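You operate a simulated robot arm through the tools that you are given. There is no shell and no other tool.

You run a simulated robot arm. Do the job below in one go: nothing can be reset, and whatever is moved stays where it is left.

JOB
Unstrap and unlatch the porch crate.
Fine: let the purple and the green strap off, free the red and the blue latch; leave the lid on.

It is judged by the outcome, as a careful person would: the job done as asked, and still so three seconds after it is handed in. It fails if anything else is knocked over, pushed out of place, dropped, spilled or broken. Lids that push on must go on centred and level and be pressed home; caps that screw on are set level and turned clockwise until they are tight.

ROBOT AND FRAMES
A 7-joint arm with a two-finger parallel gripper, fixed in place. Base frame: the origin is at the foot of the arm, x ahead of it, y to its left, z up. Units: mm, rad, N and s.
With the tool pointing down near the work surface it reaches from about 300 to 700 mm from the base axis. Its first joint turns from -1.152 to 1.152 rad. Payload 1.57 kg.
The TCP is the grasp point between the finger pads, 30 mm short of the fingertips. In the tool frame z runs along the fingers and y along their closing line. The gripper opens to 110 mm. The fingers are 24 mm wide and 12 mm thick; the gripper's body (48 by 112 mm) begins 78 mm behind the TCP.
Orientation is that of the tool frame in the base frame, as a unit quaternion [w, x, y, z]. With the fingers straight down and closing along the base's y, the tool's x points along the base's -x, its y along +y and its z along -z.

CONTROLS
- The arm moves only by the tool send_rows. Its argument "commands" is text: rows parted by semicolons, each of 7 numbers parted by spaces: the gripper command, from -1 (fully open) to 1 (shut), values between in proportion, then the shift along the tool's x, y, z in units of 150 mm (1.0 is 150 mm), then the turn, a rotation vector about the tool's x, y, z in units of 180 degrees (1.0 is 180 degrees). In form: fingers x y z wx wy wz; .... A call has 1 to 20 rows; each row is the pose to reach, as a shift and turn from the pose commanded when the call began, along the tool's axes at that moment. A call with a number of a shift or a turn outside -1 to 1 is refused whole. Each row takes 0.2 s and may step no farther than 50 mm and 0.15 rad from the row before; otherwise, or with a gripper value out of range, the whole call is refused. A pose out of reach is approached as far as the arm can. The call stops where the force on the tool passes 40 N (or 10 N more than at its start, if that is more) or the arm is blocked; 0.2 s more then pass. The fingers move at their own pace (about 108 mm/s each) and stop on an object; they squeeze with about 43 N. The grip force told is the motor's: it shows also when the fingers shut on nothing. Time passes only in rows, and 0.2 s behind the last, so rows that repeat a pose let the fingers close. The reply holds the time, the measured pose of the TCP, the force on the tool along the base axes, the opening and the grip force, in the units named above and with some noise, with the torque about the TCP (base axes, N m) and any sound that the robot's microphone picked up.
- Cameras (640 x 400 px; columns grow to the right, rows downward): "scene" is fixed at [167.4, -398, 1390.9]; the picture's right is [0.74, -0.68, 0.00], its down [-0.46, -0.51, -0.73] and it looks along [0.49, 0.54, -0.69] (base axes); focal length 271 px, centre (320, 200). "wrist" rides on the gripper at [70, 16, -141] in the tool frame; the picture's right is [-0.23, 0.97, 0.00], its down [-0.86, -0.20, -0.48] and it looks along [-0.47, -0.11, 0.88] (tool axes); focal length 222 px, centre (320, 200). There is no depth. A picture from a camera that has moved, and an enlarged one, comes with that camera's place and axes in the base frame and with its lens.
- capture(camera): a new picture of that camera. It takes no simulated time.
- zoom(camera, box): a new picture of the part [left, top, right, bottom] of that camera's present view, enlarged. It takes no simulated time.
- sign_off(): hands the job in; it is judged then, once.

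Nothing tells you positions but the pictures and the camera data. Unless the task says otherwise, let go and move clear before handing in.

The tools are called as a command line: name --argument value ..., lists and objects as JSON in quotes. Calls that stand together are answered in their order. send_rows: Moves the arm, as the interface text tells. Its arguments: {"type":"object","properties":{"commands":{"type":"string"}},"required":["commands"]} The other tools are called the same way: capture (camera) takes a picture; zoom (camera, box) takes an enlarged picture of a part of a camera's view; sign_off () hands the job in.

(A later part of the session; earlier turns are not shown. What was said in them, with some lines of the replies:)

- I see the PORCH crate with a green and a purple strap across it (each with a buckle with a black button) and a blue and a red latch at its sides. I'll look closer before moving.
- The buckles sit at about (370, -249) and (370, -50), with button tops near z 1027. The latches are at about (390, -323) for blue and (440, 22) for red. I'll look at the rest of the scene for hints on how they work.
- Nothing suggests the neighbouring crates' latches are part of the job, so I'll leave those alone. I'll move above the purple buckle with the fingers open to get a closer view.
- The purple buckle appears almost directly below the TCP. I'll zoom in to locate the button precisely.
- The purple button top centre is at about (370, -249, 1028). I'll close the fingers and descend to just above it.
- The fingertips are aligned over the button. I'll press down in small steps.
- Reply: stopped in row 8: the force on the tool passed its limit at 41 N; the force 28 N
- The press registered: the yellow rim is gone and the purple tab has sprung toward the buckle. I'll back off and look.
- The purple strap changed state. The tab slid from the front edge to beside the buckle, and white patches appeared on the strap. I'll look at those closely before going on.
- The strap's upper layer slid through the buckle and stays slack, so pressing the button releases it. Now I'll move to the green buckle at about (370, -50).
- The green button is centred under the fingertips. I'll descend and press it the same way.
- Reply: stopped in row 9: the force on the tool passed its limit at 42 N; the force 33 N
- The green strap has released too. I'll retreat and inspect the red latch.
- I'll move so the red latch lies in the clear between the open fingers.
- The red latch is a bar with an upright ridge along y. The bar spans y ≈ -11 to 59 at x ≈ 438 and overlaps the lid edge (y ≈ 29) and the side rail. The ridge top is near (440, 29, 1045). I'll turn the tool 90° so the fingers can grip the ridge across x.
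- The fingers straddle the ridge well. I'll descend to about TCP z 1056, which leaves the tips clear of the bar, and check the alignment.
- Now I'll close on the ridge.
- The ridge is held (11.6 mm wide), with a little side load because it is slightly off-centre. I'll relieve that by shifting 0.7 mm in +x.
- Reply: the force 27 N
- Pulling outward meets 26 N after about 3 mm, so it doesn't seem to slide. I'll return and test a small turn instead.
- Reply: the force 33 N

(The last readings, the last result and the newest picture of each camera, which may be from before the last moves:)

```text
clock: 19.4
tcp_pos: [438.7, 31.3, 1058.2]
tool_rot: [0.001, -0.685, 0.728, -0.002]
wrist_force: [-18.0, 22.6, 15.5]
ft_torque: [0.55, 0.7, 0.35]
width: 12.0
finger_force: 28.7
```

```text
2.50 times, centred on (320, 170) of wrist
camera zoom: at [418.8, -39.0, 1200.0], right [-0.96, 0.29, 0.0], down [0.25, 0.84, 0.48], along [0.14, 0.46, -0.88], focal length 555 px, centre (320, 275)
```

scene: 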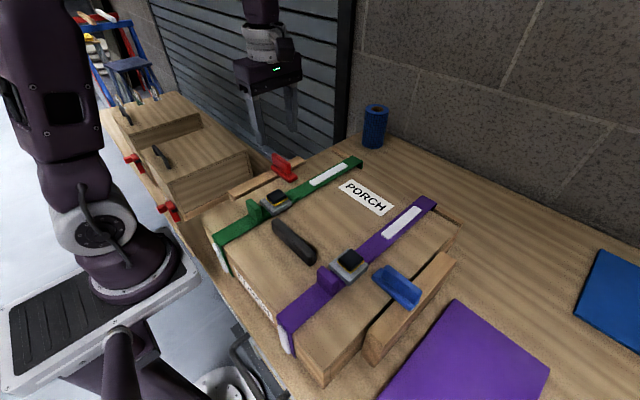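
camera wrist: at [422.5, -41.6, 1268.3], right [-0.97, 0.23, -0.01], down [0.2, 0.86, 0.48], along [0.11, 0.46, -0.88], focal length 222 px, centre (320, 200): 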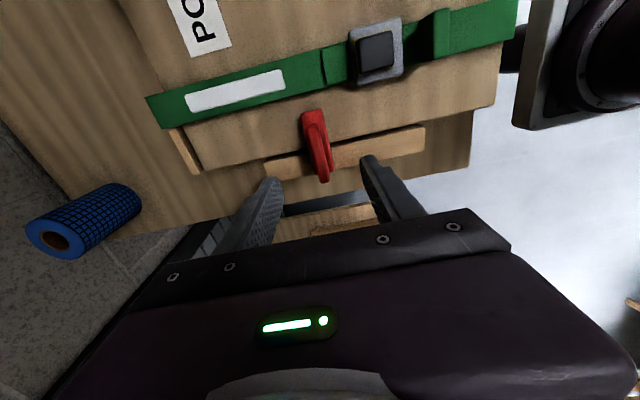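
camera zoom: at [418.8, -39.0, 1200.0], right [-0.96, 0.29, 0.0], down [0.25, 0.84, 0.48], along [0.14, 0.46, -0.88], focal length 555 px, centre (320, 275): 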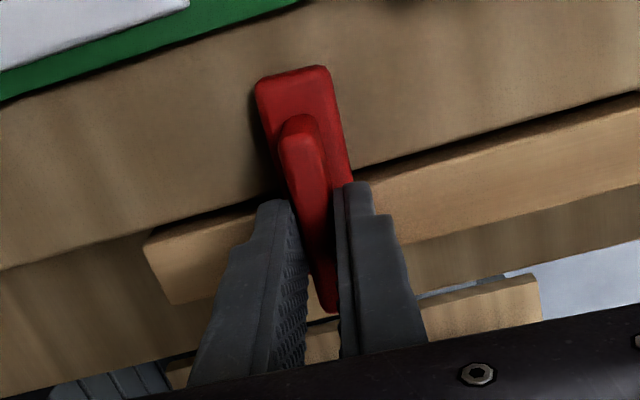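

The latch turned along with the tool, so it's a turn-button pivoting near its outer end over the rail (y ≈ 46). I'll regrip over the pivot so I can turn it in place.

send_rows --commands "0.4 0 0 0 0 0 0; 0.3 0 0 0 0 0 0; 0.3 0 0 0 0 0 0"

zoom --camera "wrist" --box '[240, 90, 400, 250]'

zoom --camera "scene" --box '[220, 110, 340, 210]'

```text
clock: 20.2
tcp_pos: [440.4, 27.8, 1057.7]
tool_rot: [0.0, -0.684, 0.729, -0.003]
wrist_force: [-0.2, 0.1, 0.1]
ft_torque: [-0.01, -0.04, -0.03]
width: 38.6
finger_force: 0.2
```

```text
2.50 times, centred on (320, 170) of wrist
camera zoom: at [419.8, -40.8, 1199.9], right [-0.96, 0.29, -0.01], down [0.25, 0.84, 0.48], along [0.14, 0.45, -0.88], focal length 555 px, centre (320, 275)
```

zoom: 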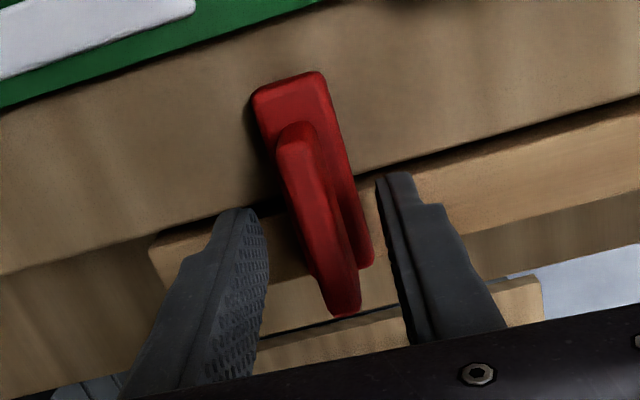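

```text
4.00 times, centred on (280, 160) of scene
camera zoom: at [167.4, -398.0, 1390.9], right [0.74, -0.68, 0.0], down [-0.46, -0.51, -0.73], along [0.49, 0.54, -0.69], focal length 1085 px, centre (480, 360)
```

zoom: 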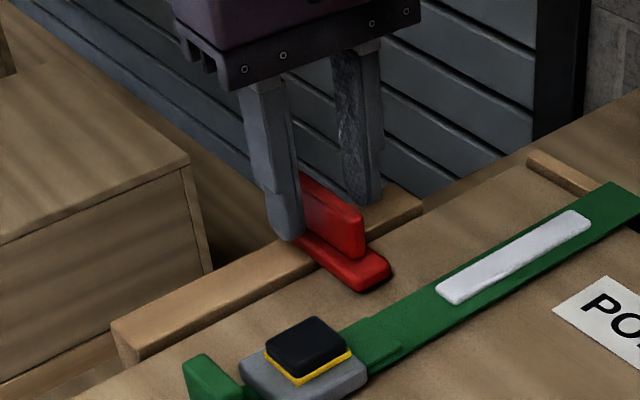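

After letting go, the latch went back to its original angle. That suggests a detent, or that I was off the pivot. I'll regrip centred over the rail at (440, 46) with the yaw squared up.

send_rows --commands "0.3 -0.06 0.005 0 0 0 -0.01; 0.3 -0.121 0.0103 0 0 0 -0.02; 0.3 -0.121 0.0103 0 0 0 -0.02; 0.3 -0.121 0.0103 0 0 0 -0.02"

zoom --camera "wrist" --box '[240, 90, 400, 250]'

zoom --camera "scene" --box '[220, 110, 340, 210]'

```text
clock: 21.2
tcp_pos: [440.3, 47.5, 1057.5]
tool_rot: [0.0, 0.708, -0.706, 0.003]
wrist_force: [-0.4, -0.5, 0.1]
ft_torque: [0.01, 0.0, 0.03]
width: 38.5
finger_force: 0.1
```

```text
2.50 times, centred on (320, 170) of wrist
camera zoom: at [423.9, -23.1, 1199.9], right [-0.97, 0.23, -0.01], down [0.2, 0.86, 0.48], along [0.11, 0.46, -0.88], focal length 555 px, centre (320, 275)
```

zoom: 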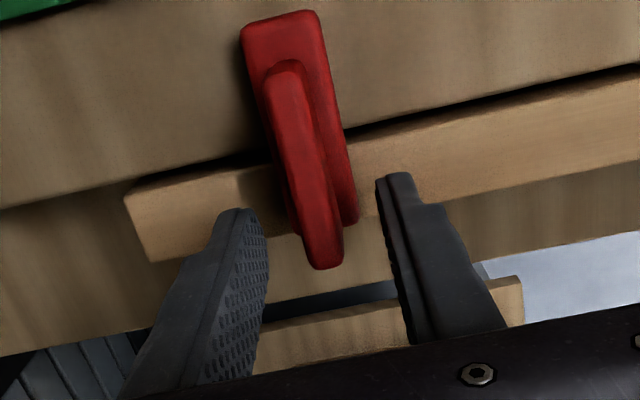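

```text
4.00 times, centred on (280, 160) of scene
camera zoom: at [167.4, -398.0, 1390.9], right [0.74, -0.68, 0.0], down [-0.46, -0.51, -0.73], along [0.49, 0.54, -0.69], focal length 1085 px, centre (480, 360)
```

zoom: 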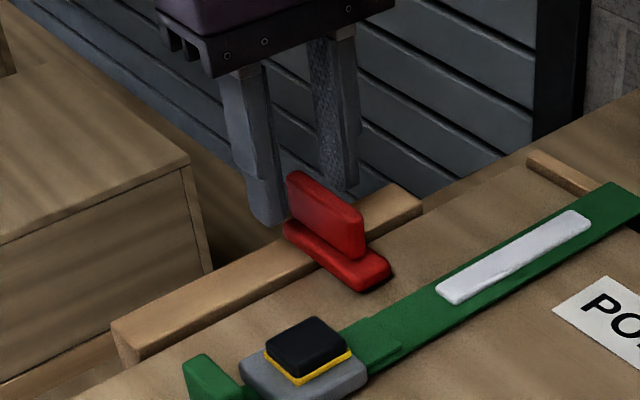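

The ridge sits about 1.5 mm further in +x. I'll nudge that way and close.

send_rows --commands "0.3 0 -0.008 0 0 0 0; 1 0 -0.008 0 0 0 0; 1 0 -0.008 0 0 0 0; 1 0 -0.008 0 0 0 0"

```text
clock: 22.2
tcp_pos: [440.2, 46.9, 1058.9]
tool_rot: [0.0, -0.707, 0.708, -0.002]
wrist_force: [-11.8, 1.1, 2.9]
ft_torque: [-0.07, 0.39, -0.01]
width: 11.8
finger_force: 28.6
```

Gripped over the rail. Now a small test turn, clockwise seen from above.

send_rows --commands "1 0 0.002 0 0 0 0.012; 1 0 0.003 0 0 0 0.024; 1 0 0.003 0 0 0 0.035; 1 0 0.003 0 0 0 0.035"

zoom --camera "scene" --box '[220, 110, 340, 210]'

zoom --camera "wrist" --box '[240, 90, 400, 250]'

```text
clock: 23.2
tcp_pos: [439.0, 46.0, 1057.6]
tool_rot: [0.001, -0.668, 0.745, -0.004]
wrist_force: [-12.2, -1.3, 11.9]
ft_torque: [-0.68, 0.54, 0.0]
width: 11.9
finger_force: 28.4
```

```text
4.00 times, centred on (280, 160) of scene
camera zoom: at [166.9, -398.0, 1391.0], right [0.74, -0.68, 0.0], down [-0.46, -0.51, -0.73], along [0.49, 0.54, -0.69], focal length 1085 px, centre (480, 360)
```

zoom: 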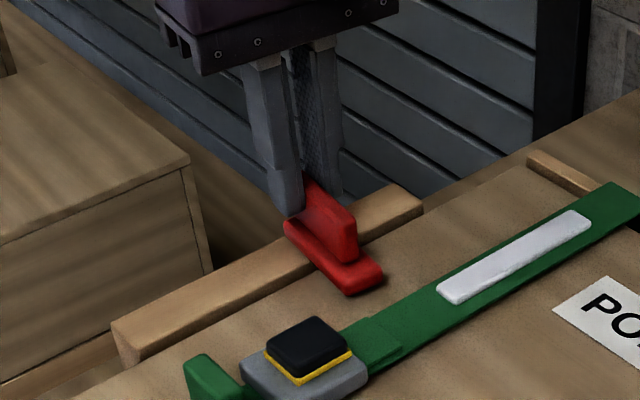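

```text
2.50 times, centred on (320, 170) of wrist
camera zoom: at [416.0, -21.4, 1199.8], right [-0.94, 0.33, -0.01], down [0.29, 0.83, 0.48], along [0.16, 0.45, -0.88], focal length 555 px, centre (320, 275)
```

zoom: 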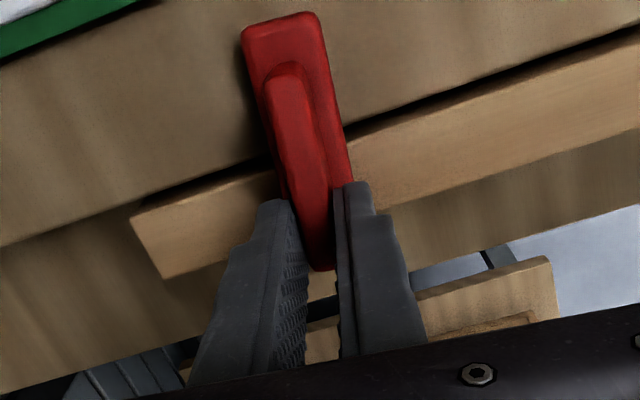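

The turn goes freely with almost no torque, and the latch follows the tool. I'll continue clockwise.

send_rows --commands "1 0 0.003 0 0 0 0.03; 1 0 0.003 0 0 0 0.06; 1 0 0.003 0 0 0 0.09; 1 0 0.003 0 0 0 0.12; 1 0 0.003 0 0 0 0.15; 1 0 0.003 0 0 0 0.15"

zoom --camera "scene" --box '[220, 110, 340, 210]'

zoom --camera "wrist" --box '[240, 90, 400, 250]'

```text
clock: 24.6
tcp_pos: [439.0, 47.1, 1059.1]
tool_rot: [0.0, -0.474, 0.88, -0.003]
wrist_force: [-20.0, -6.6, 19.7]
ft_torque: [-0.21, 0.72, 0.01]
width: 11.7
finger_force: 29.3
```

```text
4.00 times, centred on (280, 160) of scene
camera zoom: at [166.5, -398.2, 1391.0], right [0.74, -0.68, 0.0], down [-0.46, -0.51, -0.73], along [0.49, 0.54, -0.69], focal length 1085 px, centre (480, 360)
```

zoom: 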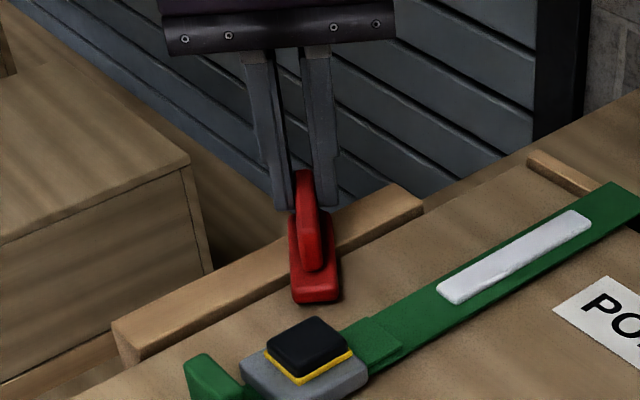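

```text
2.50 times, centred on (320, 170) of wrist
camera zoom: at [387.8, -2.8, 1199.6], right [-0.69, 0.73, -0.01], down [0.64, 0.61, 0.48], along [0.35, 0.33, -0.88], focal length 555 px, centre (320, 275)
```

zoom: 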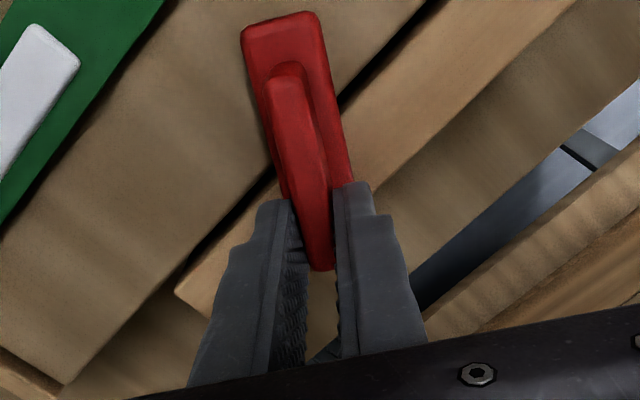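

It has turned about 33°. I'll trim a small side load and continue.

send_rows --commands "1 0.004 0.003 -0.006 0 0 0.03; 1 0.004 0.003 -0.006 0 0 0.07; 1 0.004 0.003 -0.006 0 0 0.11; 1 0.004 0.003 -0.006 0 0 0.15; 1 0.004 0.003 -0.006 0 0 0.15"

zoom --camera "scene" --box '[220, 110, 340, 210]'

```text
clock: 25.8
tcp_pos: [438.6, 47.6, 1057.1]
tool_rot: [0.001, -0.256, 0.967, -0.001]
wrist_force: [-15.6, -1.7, -13.9]
ft_torque: [0.11, 0.5, -0.01]
width: 11.5
finger_force: 29.2
```

```text
4.00 times, centred on (280, 160) of scene
camera zoom: at [167.1, -398.0, 1391.0], right [0.74, -0.68, 0.0], down [-0.46, -0.51, -0.73], along [0.49, 0.54, -0.69], focal length 1085 px, centre (480, 360)
```

zoom: 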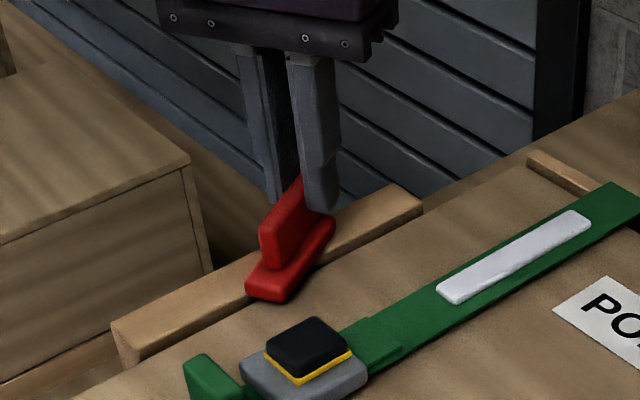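

About 60° now. I'll finish the 90°.

send_rows --commands "1 0.003 0.002 0.003 0 0 0.04; 1 0.003 0.002 0.003 0 0 0.08; 1 0.003 0.002 0.003 0 0 0.12; 1 0.003 0.002 0.003 0 0 0.16; 1 0.003 0.002 0.003 0 0 0.165; 1 0.003 0.002 0.003 0 0 0.165"

zoom --camera "scene" --box '[220, 110, 340, 210]'

zoom --camera "wrist" --box '[240, 90, 400, 250]'

```text
clock: 27.2
tcp_pos: [438.9, 48.0, 1058.0]
tool_rot: [0.001, 0.0, 1.0, -0.001]
wrist_force: [-23.2, 15.4, 13.4]
ft_torque: [0.51, 0.48, 0.01]
width: 11.7
finger_force: 29.0
```

```text
4.00 times, centred on (280, 160) of scene
camera zoom: at [166.5, -397.5, 1391.2], right [0.74, -0.68, 0.0], down [-0.46, -0.51, -0.73], along [0.49, 0.53, -0.69], focal length 1085 px, centre (480, 360)
```

zoom: 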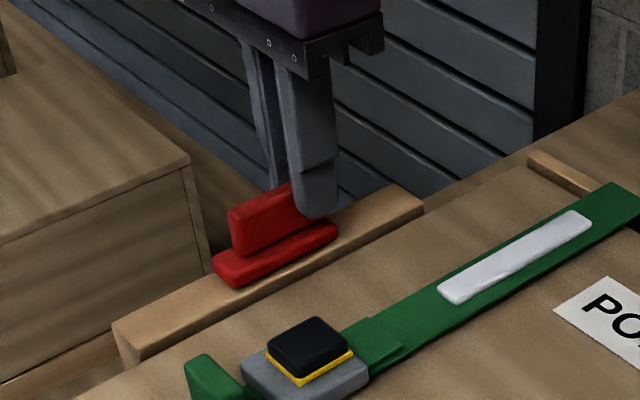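

```text
2.50 times, centred on (320, 170) of wrist
camera zoom: at [369.5, 63.6, 1199.1], right [0.23, 0.97, 0.0], down [0.85, -0.2, 0.48], along [0.47, -0.11, -0.88], focal length 555 px, centre (320, 275)
```

zoom: 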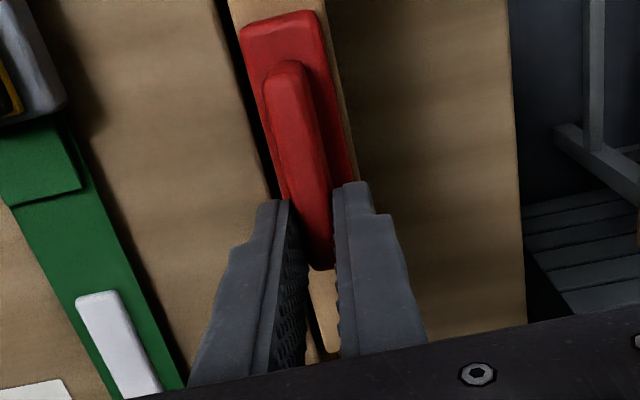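

The red latch now lies along the rail, clear of the lid. I'll relax the load, release, and see whether it stays.

send_rows --commands "1 0.005 0.003 -0.002 0 0 0; 1 0.005 0.003 -0.002 0 0 0; 0.5 0.005 0.003 -0.002 0 0 0; 0.3 0.005 0.003 -0.002 0 0 0; 0.3 0.005 0.003 -0.002 0 0 0"

send_rows --commands "0.3 0 0 -0.15 0 0 0; 0.3 0 0 -0.4 0 0 0; 0.3 0 0 -0.5 0 0 0; 0.3 0 0 -0.5 0 0 0"

zoom --camera "scene" --box '[220, 110, 340, 210]'

capture --camera "wrist"

capture --camera "scene"

```text
clock: 28.4
tcp_pos: [438.6, 47.7, 1058.8]
tool_rot: [0.003, 0.0, 1.0, -0.001]
wrist_force: [0.5, -0.2, 0.0]
ft_torque: [-0.02, -0.01, 0.02]
width: 38.4
finger_force: 0.0
```

```text
clock: 29.4
tcp_pos: [437.1, 48.3, 1133.9]
tool_rot: [0.003, 0.0, 1.0, -0.002]
wrist_force: [-0.4, 0.2, -0.2]
ft_torque: [0.01, 0.04, 0.01]
width: 38.3
finger_force: 0.1
```

```text
4.00 times, centred on (280, 160) of scene
camera zoom: at [167.4, -398.0, 1390.9], right [0.74, -0.68, 0.0], down [-0.46, -0.51, -0.73], along [0.49, 0.54, -0.69], focal length 1085 px, centre (480, 360)
```

zoom: 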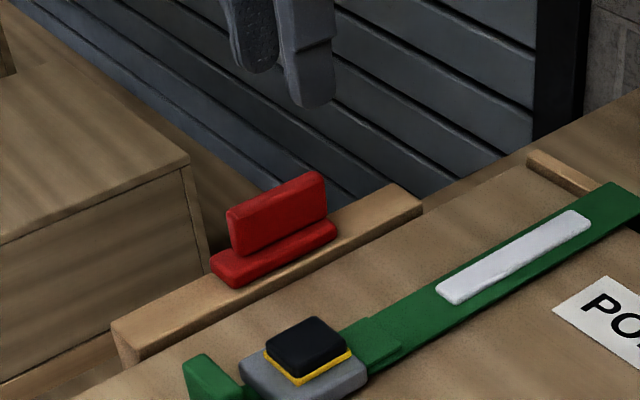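

```text
taken
camera wrist: at [367.6, 64.1, 1274.6], right [0.23, 0.97, 0.0], down [0.85, -0.2, 0.48], along [0.47, -0.11, -0.88], focal length 222 px, centre (320, 200)
```

wrist: 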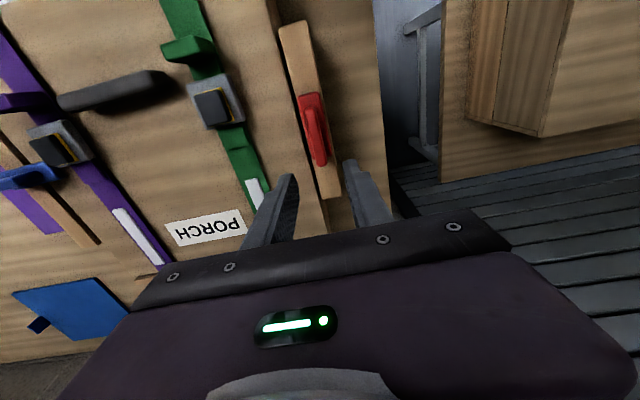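

```text
taken
```

scene: 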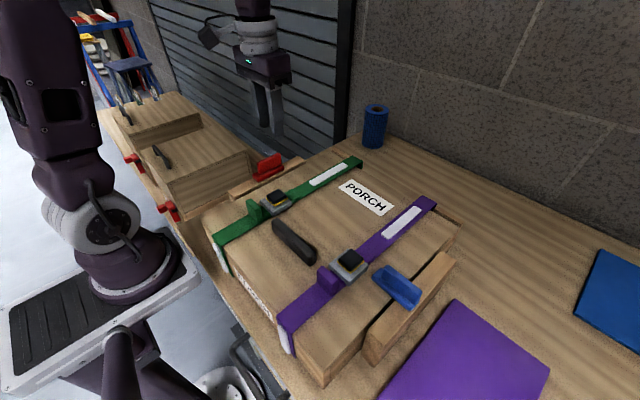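

The red latch stays turned along the rail. Now I'll travel over to the blue latch at about (390, -330).

send_rows --commands "0.3 0.03 -0.25 -0.03 0 0 0; 0.3 0.06 -0.5 -0.03 0 0 0; 0.3 0.09 -0.75 -0.03 0 0 0; 0.3 0.11 -1 -0.03 0 0 0"

send_rows --commands "0.3 0.03 -0.25 0 0 0 0; 0.3 0.06 -0.5 0 0 0 0; 0.3 0.09 -0.75 0 0 0 0; 0.3 0.11 -1 0 0 0 0"

send_rows --commands "-1 0.06 -0.25 0 0 0 0; -1 0.14 -0.48 0 0 0 0; -1 0.14 -0.48 0 0 0 0; -1 0.14 -0.48 0 0 0 0"

capture --camera "wrist"

capture --camera "scene"

```text
clock: 30.4
tcp_pos: [424.8, -101.9, 1137.7]
tool_rot: [0.001, 0.0, 1.0, -0.002]
wrist_force: [-0.1, 0.0, 0.1]
ft_torque: [-0.01, -0.03, -0.01]
width: 38.3
finger_force: 0.0
```

```text
clock: 31.4
tcp_pos: [407.2, -252.4, 1137.1]
tool_rot: [0.002, 0.0, 1.0, -0.002]
wrist_force: [0.5, -0.7, 0.0]
ft_torque: [-0.02, 0.04, -0.03]
width: 38.5
finger_force: 0.1
```

```text
clock: 32.4
tcp_pos: [382.5, -324.5, 1140.2]
tool_rot: [0.003, 0.0, 1.0, -0.001]
wrist_force: [0.4, 0.3, -0.4]
ft_torque: [0.0, 0.03, -0.01]
width: 109.9
finger_force: 0.0
```

```text
taken
camera wrist: at [312.6, -309.0, 1280.9], right [0.23, 0.97, 0.0], down [0.85, -0.2, 0.48], along [0.47, -0.11, -0.88], focal length 222 px, centre (320, 200)
```

wrist: 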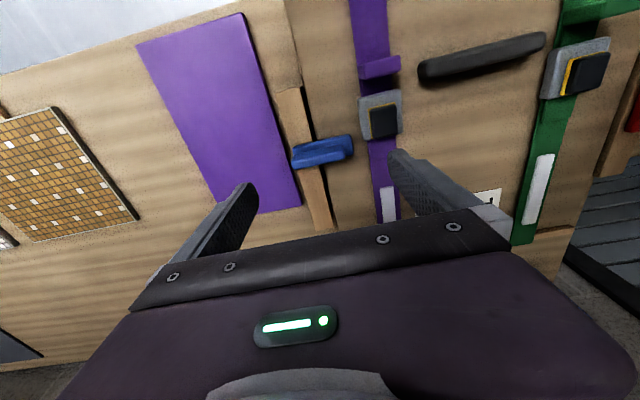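

```text
taken
```

scene: 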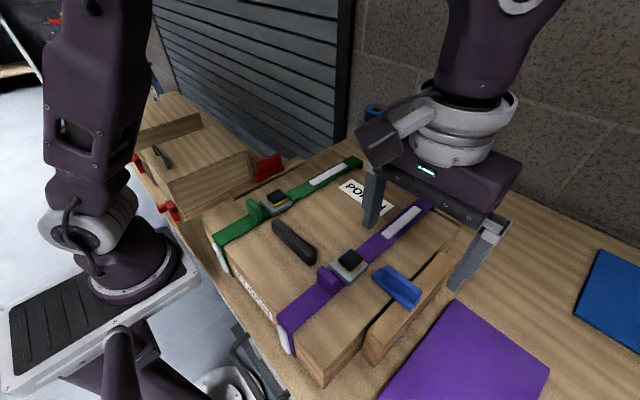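

zoom --camera "wrist" --box '[260, 80, 380, 220]'

zoom --camera "scene" --box '[350, 240, 470, 340]'

```text
2.86 times, centred on (320, 150) of wrist
camera zoom: at [312.6, -309.0, 1280.9], right [0.23, 0.97, 0.0], down [0.85, -0.2, 0.48], along [0.47, -0.11, -0.88], focal length 635 px, centre (320, 343)
```

zoom: 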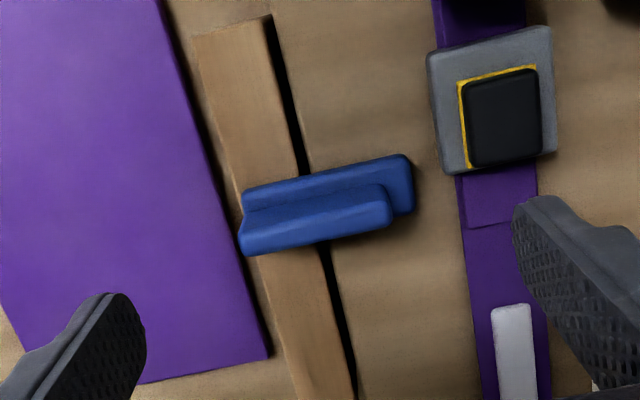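

```text
4.00 times, centred on (410, 290) of scene
camera zoom: at [167.3, -398.0, 1390.9], right [0.74, -0.68, 0.0], down [-0.46, -0.51, -0.73], along [0.49, 0.54, -0.69], focal length 1085 px, centre (-40, -160)
```

zoom: 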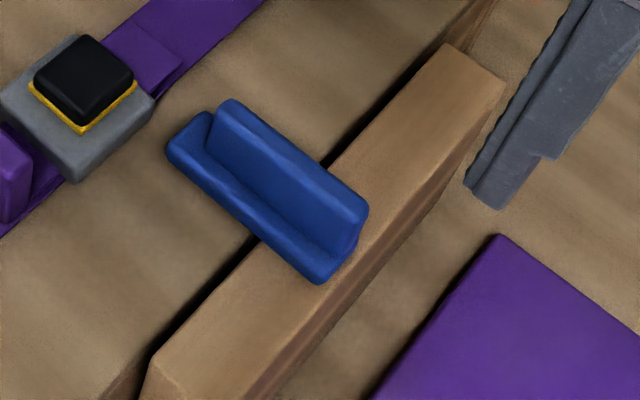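

The blue ridge top is near (391, -329, 1045), and the rail centre where its pivot should be is at y ≈ -346. I'll go above (391, -346) and turn the tool 90°.

send_rows --commands "-0.1 -0.01 -0.02 0 0 0 -0.0455; -0.1 -0.02 -0.04 0 0 0 -0.091; -0.1 -0.03 -0.06 0 0 0 -0.1365; -0.1 -0.03 -0.08 0 0 0 -0.182; -0.1 -0.04 -0.1 0 0 0 -0.2275; -0.1 -0.04 -0.11 0 0 0 -0.273; -0.1 -0.05 -0.12 0 0 0 -0.3185; -0.1 -0.05 -0.13 0 0 0 -0.364; -0.1 -0.055 -0.14 0 0 0 -0.4095; -0.1 -0.057 -0.143 0 0 0 -0.455; -0.1 -0.057 -0.143 0 0 0 -0.5; -0.1 -0.057 -0.143 0 0 0 -0.5; -0.1 -0.057 -0.143 0 0 0 -0.5"

capture --camera "wrist"

zoom --camera "wrist" --box '[240, 70, 400, 230]'

capture --camera "scene"

```text
clock: 35.2
tcp_pos: [392.2, -345.0, 1139.0]
tool_rot: [0.0, 0.708, -0.706, 0.003]
wrist_force: [-0.5, 0.7, -0.1]
ft_torque: [-0.04, 0.01, 0.07]
width: 60.8
finger_force: 0.1
```

```text
taken
camera wrist: at [377.1, -415.6, 1280.5], right [-0.97, 0.23, -0.01], down [0.2, 0.86, 0.48], along [0.11, 0.46, -0.88], focal length 222 px, centre (320, 200)
```

wrist: 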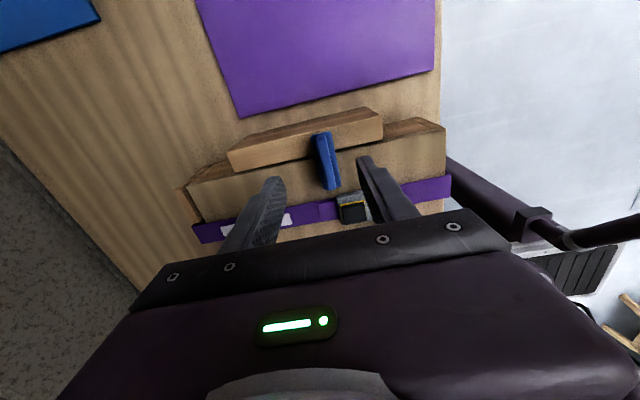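

```text
2.50 times, centred on (320, 150) of wrist
camera zoom: at [377.1, -415.6, 1280.5], right [-0.97, 0.23, -0.01], down [0.2, 0.86, 0.48], along [0.11, 0.46, -0.88], focal length 555 px, centre (320, 325)
```

zoom: 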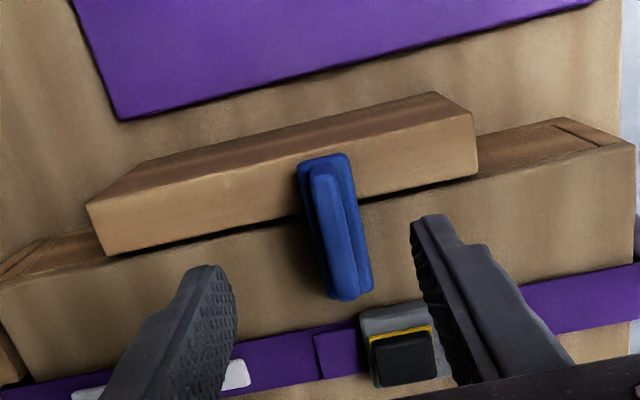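

```text
taken
```

scene: 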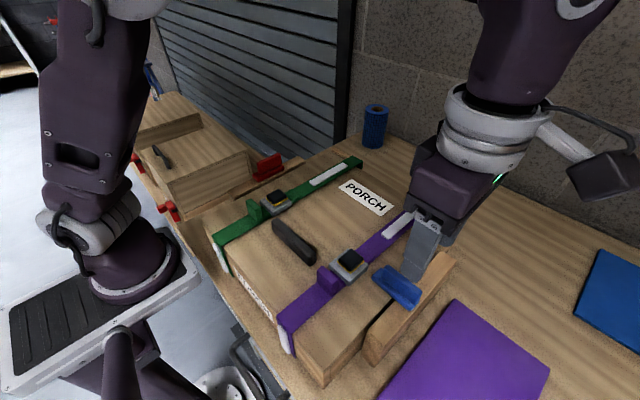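

zoom --camera "wrist" --box '[290, 115, 350, 205]'

zoom --camera "scene" --box '[360, 250, 460, 340]'

```text
4.44 times, centred on (320, 160) of wrist
camera zoom: at [377.1, -415.6, 1280.5], right [-0.97, 0.23, -0.01], down [0.2, 0.86, 0.48], along [0.11, 0.46, -0.88], focal length 987 px, centre (320, 378)
```

zoom: 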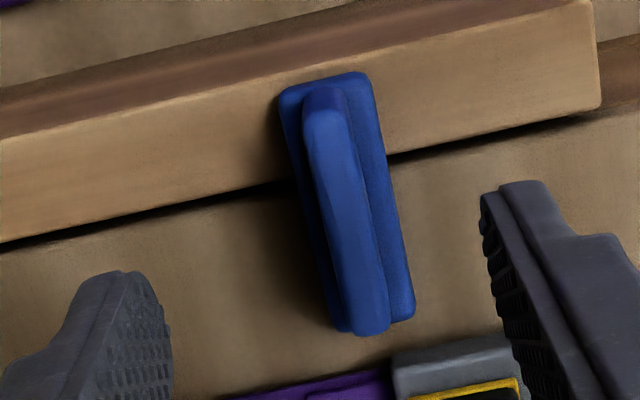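

```text
4.44 times, centred on (410, 295) of scene
camera zoom: at [167.4, -398.0, 1390.9], right [0.74, -0.68, 0.0], down [-0.46, -0.51, -0.73], along [0.49, 0.54, -0.69], focal length 1206 px, centre (-80, -222)
```

zoom: 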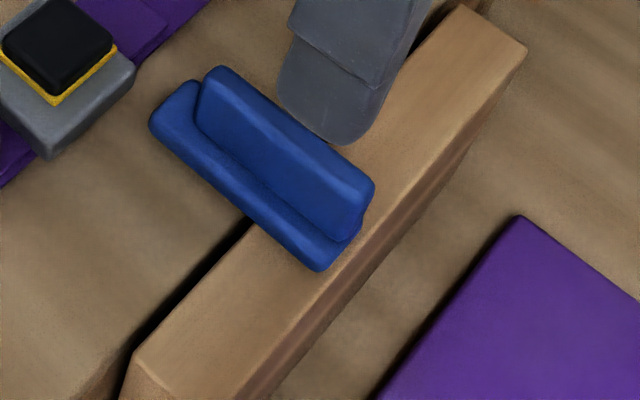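

The ridge is centred at x ≈ 391, between the fingers. I'll descend to the same grip height I used for red.

send_rows --commands "-0.1 0 0 0.2 0 0 0; -0.1 0 0 0.4 0 0 0; -0.1 0 0 0.5 0 0 0; -0.1 0 0 0.535 0 0 0; -0.1 0 0 0.535 0 0 0"

zoom --camera "wrist" --box '[240, 90, 400, 250]'

zoom --camera "scene" --box '[350, 220, 470, 340]'

```text
clock: 36.4
tcp_pos: [391.9, -346.7, 1059.1]
tool_rot: [-0.001, 0.708, -0.707, 0.003]
wrist_force: [0.1, -0.2, 0.1]
ft_torque: [-0.01, -0.02, 0.0]
width: 60.6
finger_force: 0.1
```

```text
2.50 times, centred on (320, 170) of wrist
camera zoom: at [376.9, -417.3, 1200.2], right [-0.97, 0.23, -0.01], down [0.2, 0.86, 0.48], along [0.11, 0.46, -0.88], focal length 555 px, centre (320, 275)
```

zoom: 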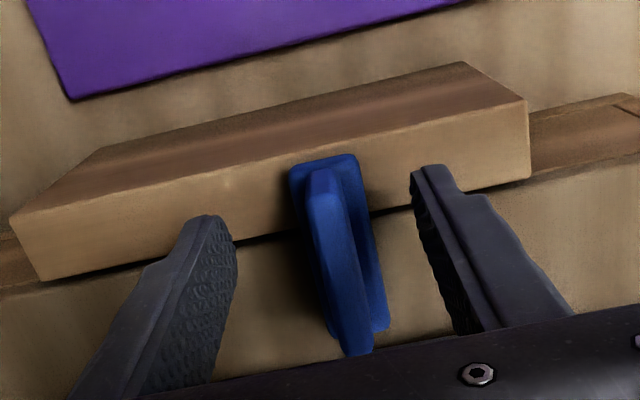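

```text
3.33 times, centred on (410, 280) of scene
camera zoom: at [167.4, -398.0, 1390.9], right [0.74, -0.68, 0.0], down [-0.46, -0.51, -0.73], along [0.49, 0.54, -0.69], focal length 904 px, centre (20, -67)
```

zoom: 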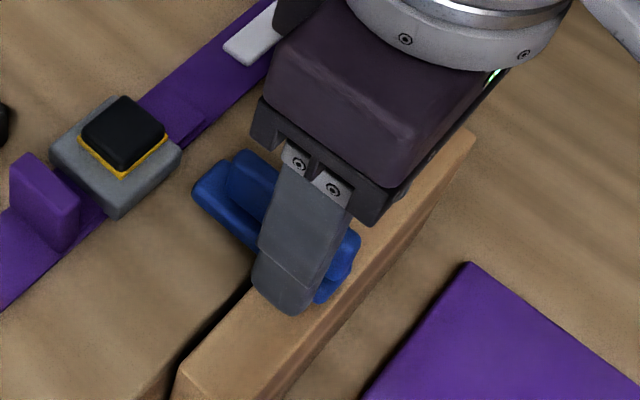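

The ridge is midway between the fingertips. Now I'll close.

send_rows --commands "0.3 0 0 0 0 0 0; 1 0 0 0 0 0 0; 1 0 0 0 0 0 0; 1 0 0 0 0 0 0"

zoom --camera "wrist" --box '[240, 90, 400, 250]'

```text
clock: 37.4
tcp_pos: [390.1, -346.9, 1059.2]
tool_rot: [-0.001, -0.707, 0.707, -0.001]
wrist_force: [-29.3, 3.9, 2.1]
ft_torque: [0.22, 0.64, -0.03]
width: 11.7
finger_force: 29.0
```

```text
2.50 times, centred on (320, 170) of wrist
camera zoom: at [374.6, -417.6, 1200.3], right [-0.97, 0.23, 0.0], down [0.2, 0.86, 0.48], along [0.11, 0.46, -0.88], focal length 555 px, centre (320, 275)
```

zoom: 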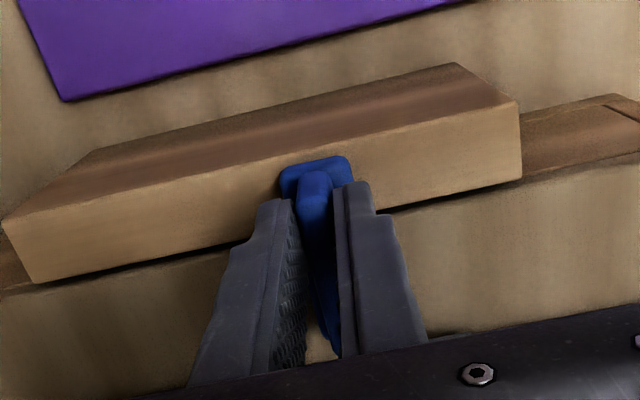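

It's gripped with a side load. I'll relieve that by shifting about 1.1 mm in -x, then try a small clockwise turn.

send_rows --commands "1 0 0.005 0 0 0 0; 1 0 0.009 0 0 0 0; 1 0 0.009 0 0 0 0"

send_rows --commands "1 0 0 0 0 0 0.012; 1 0 0 0 0 0 0.024; 1 0 0 0 0 0 0.035; 1 0 0 0 0 0 0.035"

zoom --camera "scene" --box '[350, 220, 470, 340]'

zoom --camera "wrist" --box '[240, 90, 400, 250]'

```text
clock: 38.2
tcp_pos: [390.4, -346.9, 1058.7]
tool_rot: [0.0, -0.707, 0.708, -0.002]
wrist_force: [-30.9, -10.0, -7.4]
ft_torque: [-0.12, 0.73, -0.04]
width: 11.7
finger_force: 29.1
```

```text
clock: 39.2
tcp_pos: [390.0, -346.5, 1059.8]
tool_rot: [0.0, -0.667, 0.745, 0.0]
wrist_force: [-32.8, -7.6, -24.2]
ft_torque: [-0.22, 0.66, -0.02]
width: 12.0
finger_force: 29.2
```

```text
3.33 times, centred on (410, 280) of scene
camera zoom: at [166.7, -398.5, 1390.9], right [0.74, -0.68, 0.0], down [-0.46, -0.51, -0.73], along [0.49, 0.54, -0.69], focal length 904 px, centre (20, -67)
```

zoom: 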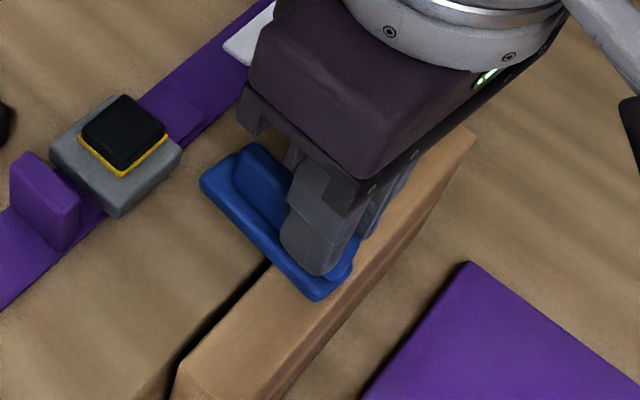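

```text
2.50 times, centred on (320, 170) of wrist
camera zoom: at [367.0, -414.8, 1201.2], right [-0.94, 0.33, 0.0], down [0.29, 0.83, 0.48], along [0.16, 0.45, -0.88], focal length 555 px, centre (320, 275)
```

zoom: 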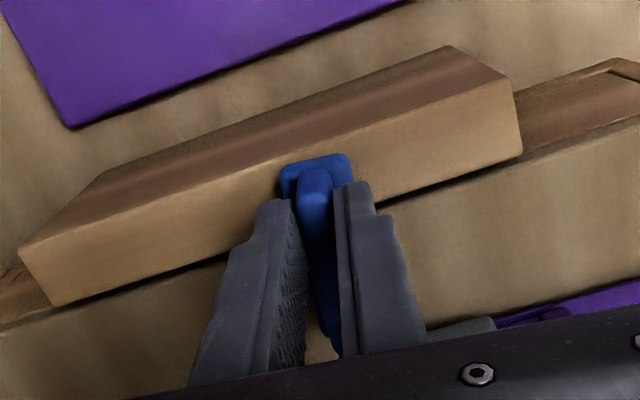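

The blue latch also turns clockwise freely. The side load stays around -30 N, so I'll shift a bit further in -x and slightly down to relax it before turning on.

send_rows --commands "1 0.001 0.006 0.002 0 0 0; 1 0.001 0.012 0.004 0 0 0; 1 0.001 0.012 0.004 0 0 0; 1 0.001 0.012 0.004 0 0 0"

```text
clock: 40.2
tcp_pos: [390.6, -346.5, 1060.2]
tool_rot: [0.0, -0.667, 0.745, -0.005]
wrist_force: [-15.2, -17.4, 7.1]
ft_torque: [0.15, 0.54, -0.03]
width: 11.8
finger_force: 29.2
```

send_rows --commands "1 0.003 0.003 0 0 0 0.02; 1 0.006 0.005 0 0 0 0.05; 1 0.006 0.005 0 0 0 0.08; 1 0.006 0.005 0 0 0 0.11; 1 0.006 0.005 0 0 0 0.14; 1 0.006 0.005 0 0 0 0.14"

zoom --camera "scene" --box '[350, 220, 470, 340]'

zoom --camera "wrist" --box '[240, 90, 400, 250]'

```text
clock: 41.6
tcp_pos: [390.4, -346.4, 1058.4]
tool_rot: [0.002, -0.489, 0.872, -0.005]
wrist_force: [10.4, -7.9, 27.5]
ft_torque: [0.0, -0.03, 0.03]
width: 11.7
finger_force: 29.4
```

```text
3.33 times, centred on (410, 280) of scene
camera zoom: at [167.4, -397.9, 1391.0], right [0.74, -0.68, 0.0], down [-0.46, -0.51, -0.73], along [0.49, 0.54, -0.69], focal length 904 px, centre (20, -67)
```

zoom: 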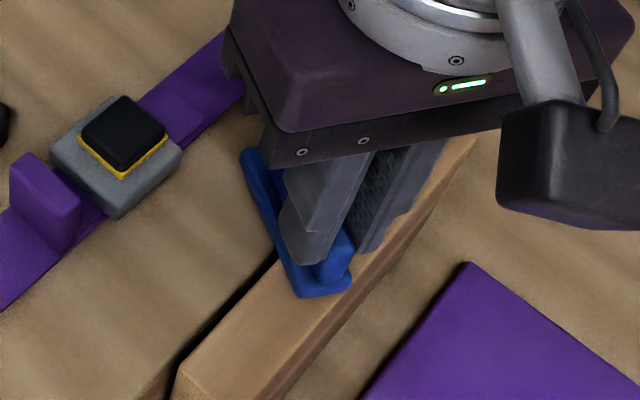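

```text
2.50 times, centred on (320, 170) of wrist
camera zoom: at [340.2, -397.6, 1200.2], right [-0.71, 0.7, -0.01], down [0.61, 0.63, 0.48], along [0.34, 0.34, -0.88], focal length 555 px, centre (320, 275)
```

zoom: 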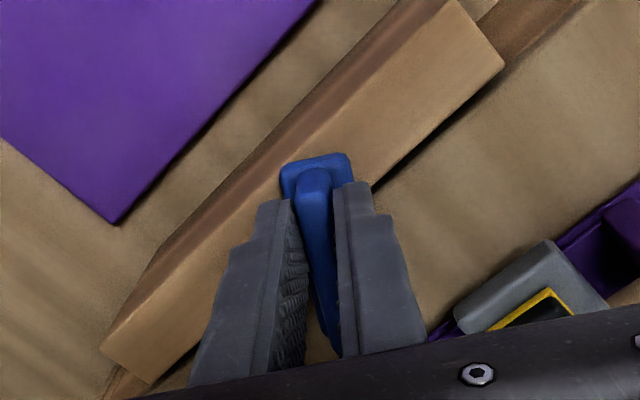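

About 31°. Continuing, with a small upward trim.

send_rows --commands "1 0 0 -0.003 0 0 0.03; 1 0 0 -0.005 0 0 0.065; 1 0 0 -0.005 0 0 0.1; 1 0 0 -0.005 0 0 0.135; 1 0 0 -0.005 0 0 0.165; 1 0 0 -0.005 0 0 0.165"

zoom --camera "scene" --box '[350, 220, 470, 340]'

```text
clock: 43.0
tcp_pos: [390.7, -346.4, 1058.1]
tool_rot: [0.004, -0.249, 0.969, -0.004]
wrist_force: [33.9, -7.7, 6.2]
ft_torque: [0.14, -0.6, 0.0]
width: 11.9
finger_force: 29.1
```

```text
3.33 times, centred on (410, 280) of scene
camera zoom: at [168.3, -398.1, 1390.8], right [0.74, -0.68, 0.0], down [-0.47, -0.51, -0.73], along [0.49, 0.54, -0.69], focal length 904 px, centre (20, -67)
```

zoom: 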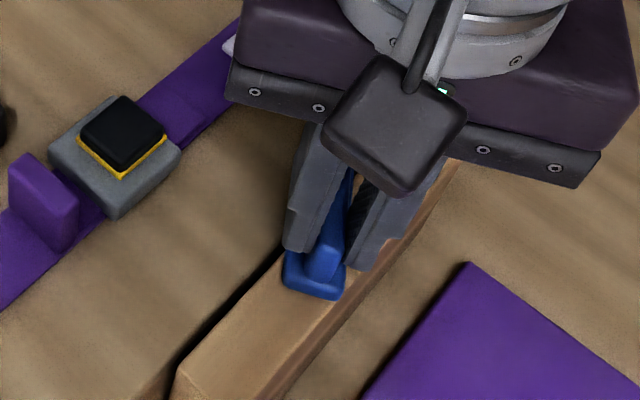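

About 61°. I'll relax the +x load and finish the last 29°.

send_rows --commands "1 -0.005 -0.003 0 0 0 0; 1 -0.009 -0.005 0 0 0 0.01; 1 -0.01 -0.005 0 0 0 0.04; 1 -0.01 -0.005 0 0 0 0.08; 1 -0.01 -0.005 0 0 0 0.12; 1 -0.01 -0.005 0 0 0 0.16; 1 -0.01 -0.005 0 0 0 0.16"

zoom --camera "scene" --box '[350, 220, 470, 340]'

zoom --camera "wrist" --box '[240, 90, 400, 250]'

```text
clock: 44.6
tcp_pos: [390.9, -346.9, 1058.1]
tool_rot: [0.003, 0.001, 1.0, -0.003]
wrist_force: [20.6, -11.6, -10.9]
ft_torque: [-0.04, -0.18, 0.12]
width: 11.6
finger_force: 28.8
```

```text
3.33 times, centred on (410, 280) of scene
camera zoom: at [168.1, -398.4, 1390.7], right [0.74, -0.68, 0.0], down [-0.47, -0.51, -0.73], along [0.49, 0.54, -0.69], focal length 904 px, centre (20, -67)
```

zoom: 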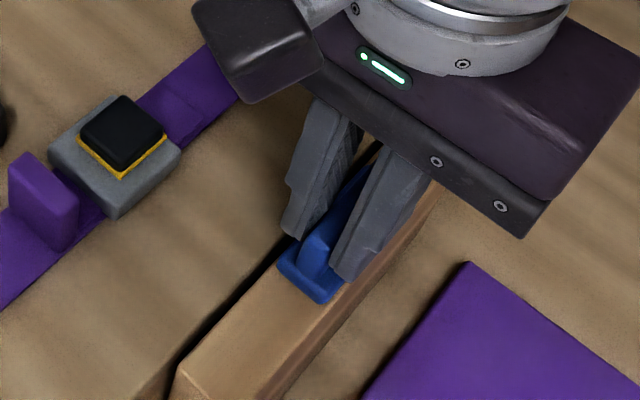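

```text
2.50 times, centred on (320, 170) of wrist
camera zoom: at [321.3, -331.9, 1199.5], right [0.23, 0.97, 0.0], down [0.85, -0.2, 0.48], along [0.47, -0.11, -0.88], focal length 555 px, centre (320, 275)
```

zoom: 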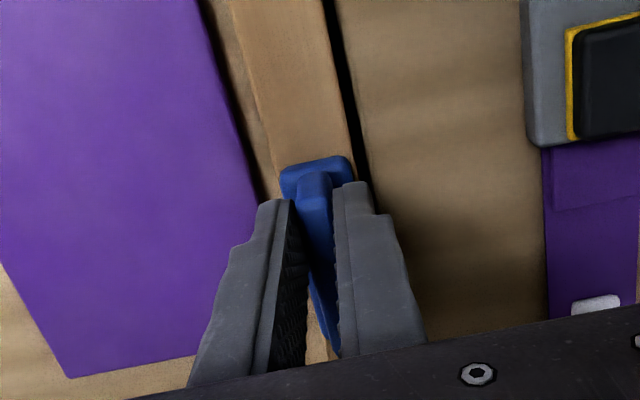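

The blue latch is turned in line with its rail. I'll release gently and rise clear.

send_rows --commands "1 -0.005 -0.003 0.001 0 0 0; 0.5 -0.005 -0.003 0.001 0 0 0; 0.3 -0.005 -0.003 0.001 0 0 0; 0.3 -0.005 -0.003 0.001 0 0 0"

send_rows --commands "0.3 0 0 -0.15 0 0 0; 0.3 0 0 -0.4 0 0 0; 0.3 0 0 -0.7 0 0 0; 0.3 0 0 -0.9 0 0 0; 0.3 0 0 -0.9 0 0 0"

capture --camera "scene"

capture --camera "wrist"

```text
clock: 45.6
tcp_pos: [390.7, -347.8, 1059.1]
tool_rot: [0.002, 0.0, 1.0, -0.002]
wrist_force: [0.5, 0.3, 1.0]
ft_torque: [0.0, 0.01, 0.0]
width: 38.5
finger_force: 0.0
```

```text
clock: 46.8
tcp_pos: [388.1, -343.7, 1195.8]
tool_rot: [0.002, 0.0, 1.0, -0.002]
wrist_force: [0.4, 0.3, 0.4]
ft_torque: [-0.03, -0.01, -0.02]
width: 38.7
finger_force: 0.1
```

```text
taken
```

scene: 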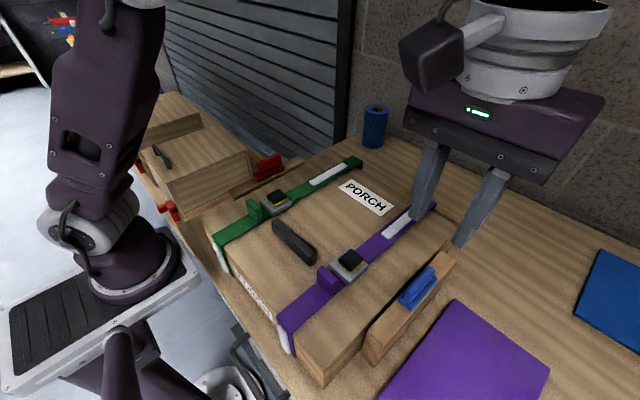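

```text
taken
camera wrist: at [319.0, -327.4, 1337.2], right [0.23, 0.97, 0.0], down [0.85, -0.2, 0.48], along [0.47, -0.11, -0.88], focal length 222 px, centre (320, 200)
```

wrist: 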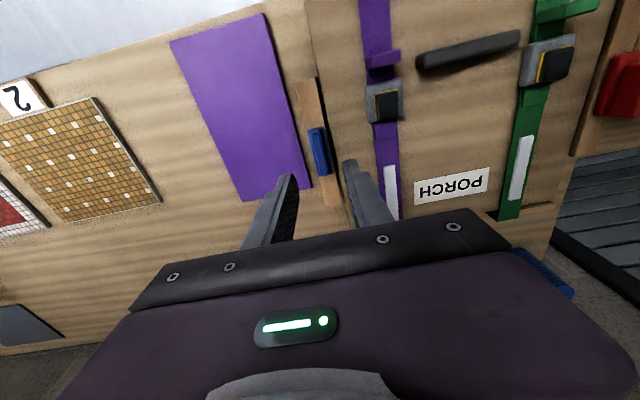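

Both latches lie along their rails and both straps are slack. I'll check the details once more before handing in.

zoom --camera "scene" --box '[260, 200, 480, 380]'

zoom --camera "scene" --box '[190, 130, 370, 280]'

send_rows --commands "0.3 0 0 -0.1 0 0 0; 0.3 0 0 -0.1 0 0 0; 0.3 0 0 -0.1 0 0 0; 0.3 0 0 -0.1 0 0 0; 0.3 0 0 -0.1 0 0 0; 0.3 0 0 -0.1 0 0 0; 0.3 0 0 -0.1 0 0 0; 0.3 0 0 -0.1 0 0 0; 0.3 0 0 -0.1 0 0 0; 0.3 0 0 -0.1 0 0 0"

capture --camera "scene"

```text
2.22 times, centred on (370, 290) of scene
camera zoom: at [167.4, -398.0, 1390.9], right [0.74, -0.68, 0.0], down [-0.46, -0.51, -0.73], along [0.49, 0.54, -0.69], focal length 603 px, centre (209, 0)
```

zoom: 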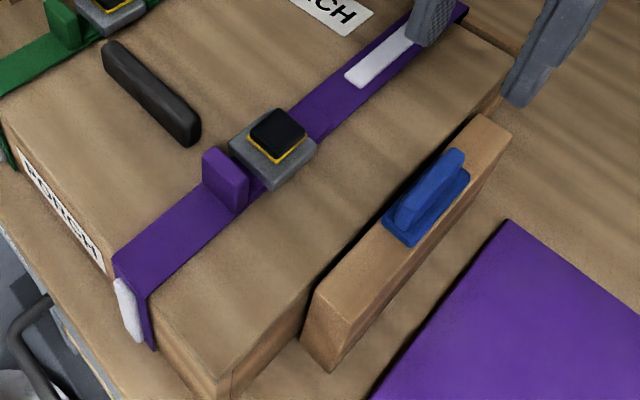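

```text
2.67 times, centred on (280, 205) of scene
camera zoom: at [167.4, -398.0, 1390.9], right [0.74, -0.68, 0.0], down [-0.46, -0.51, -0.73], along [0.49, 0.54, -0.69], focal length 724 px, centre (427, 187)
```

zoom: 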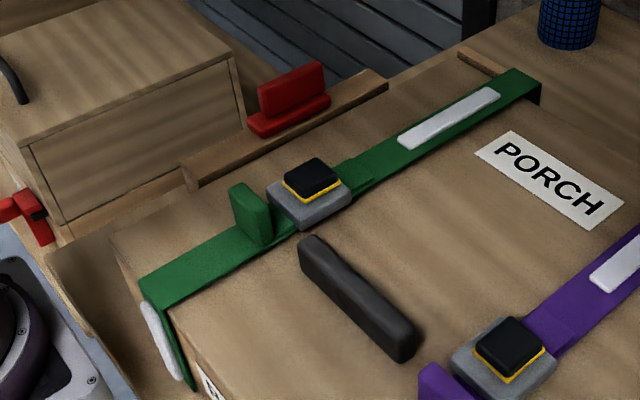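

```text
clock: 49.0
tcp_pos: [389.1, -343.7, 1210.9]
tool_rot: [0.002, 0.0, 1.0, -0.001]
wrist_force: [-0.3, 0.7, 1.4]
ft_torque: [-0.02, 0.03, -0.03]
width: 38.6
finger_force: 0.1
```

```text
taken
```

scene: 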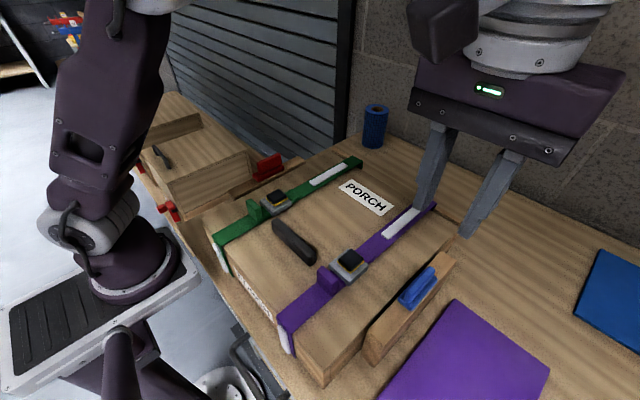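

Both straps are released and slack, both latches lie along their rails clear of the lid, and the lid is still on. Nothing else has moved and the arm is clear, so I'm handing in.

sign_off

```text
The job is handed in.
```

The porch crate is unstrapped and unlatched, and I've handed the job in; no verdict has come back yet.

- **Straps:** I pressed the purple and green buckle buttons once each. Both tabs slid back to their buckles and the straps stayed slack. I took that as let off and did not pull the straps away from the crate.
- **Latches:** I turned the red and blue latches 90°, so each lies along its side rail, clear of the lid. Both stayed there after I let go.
- **Everything else:** The lid is still on. I saw nothing else moved in the final pictures, and the arm is clear of the crate.
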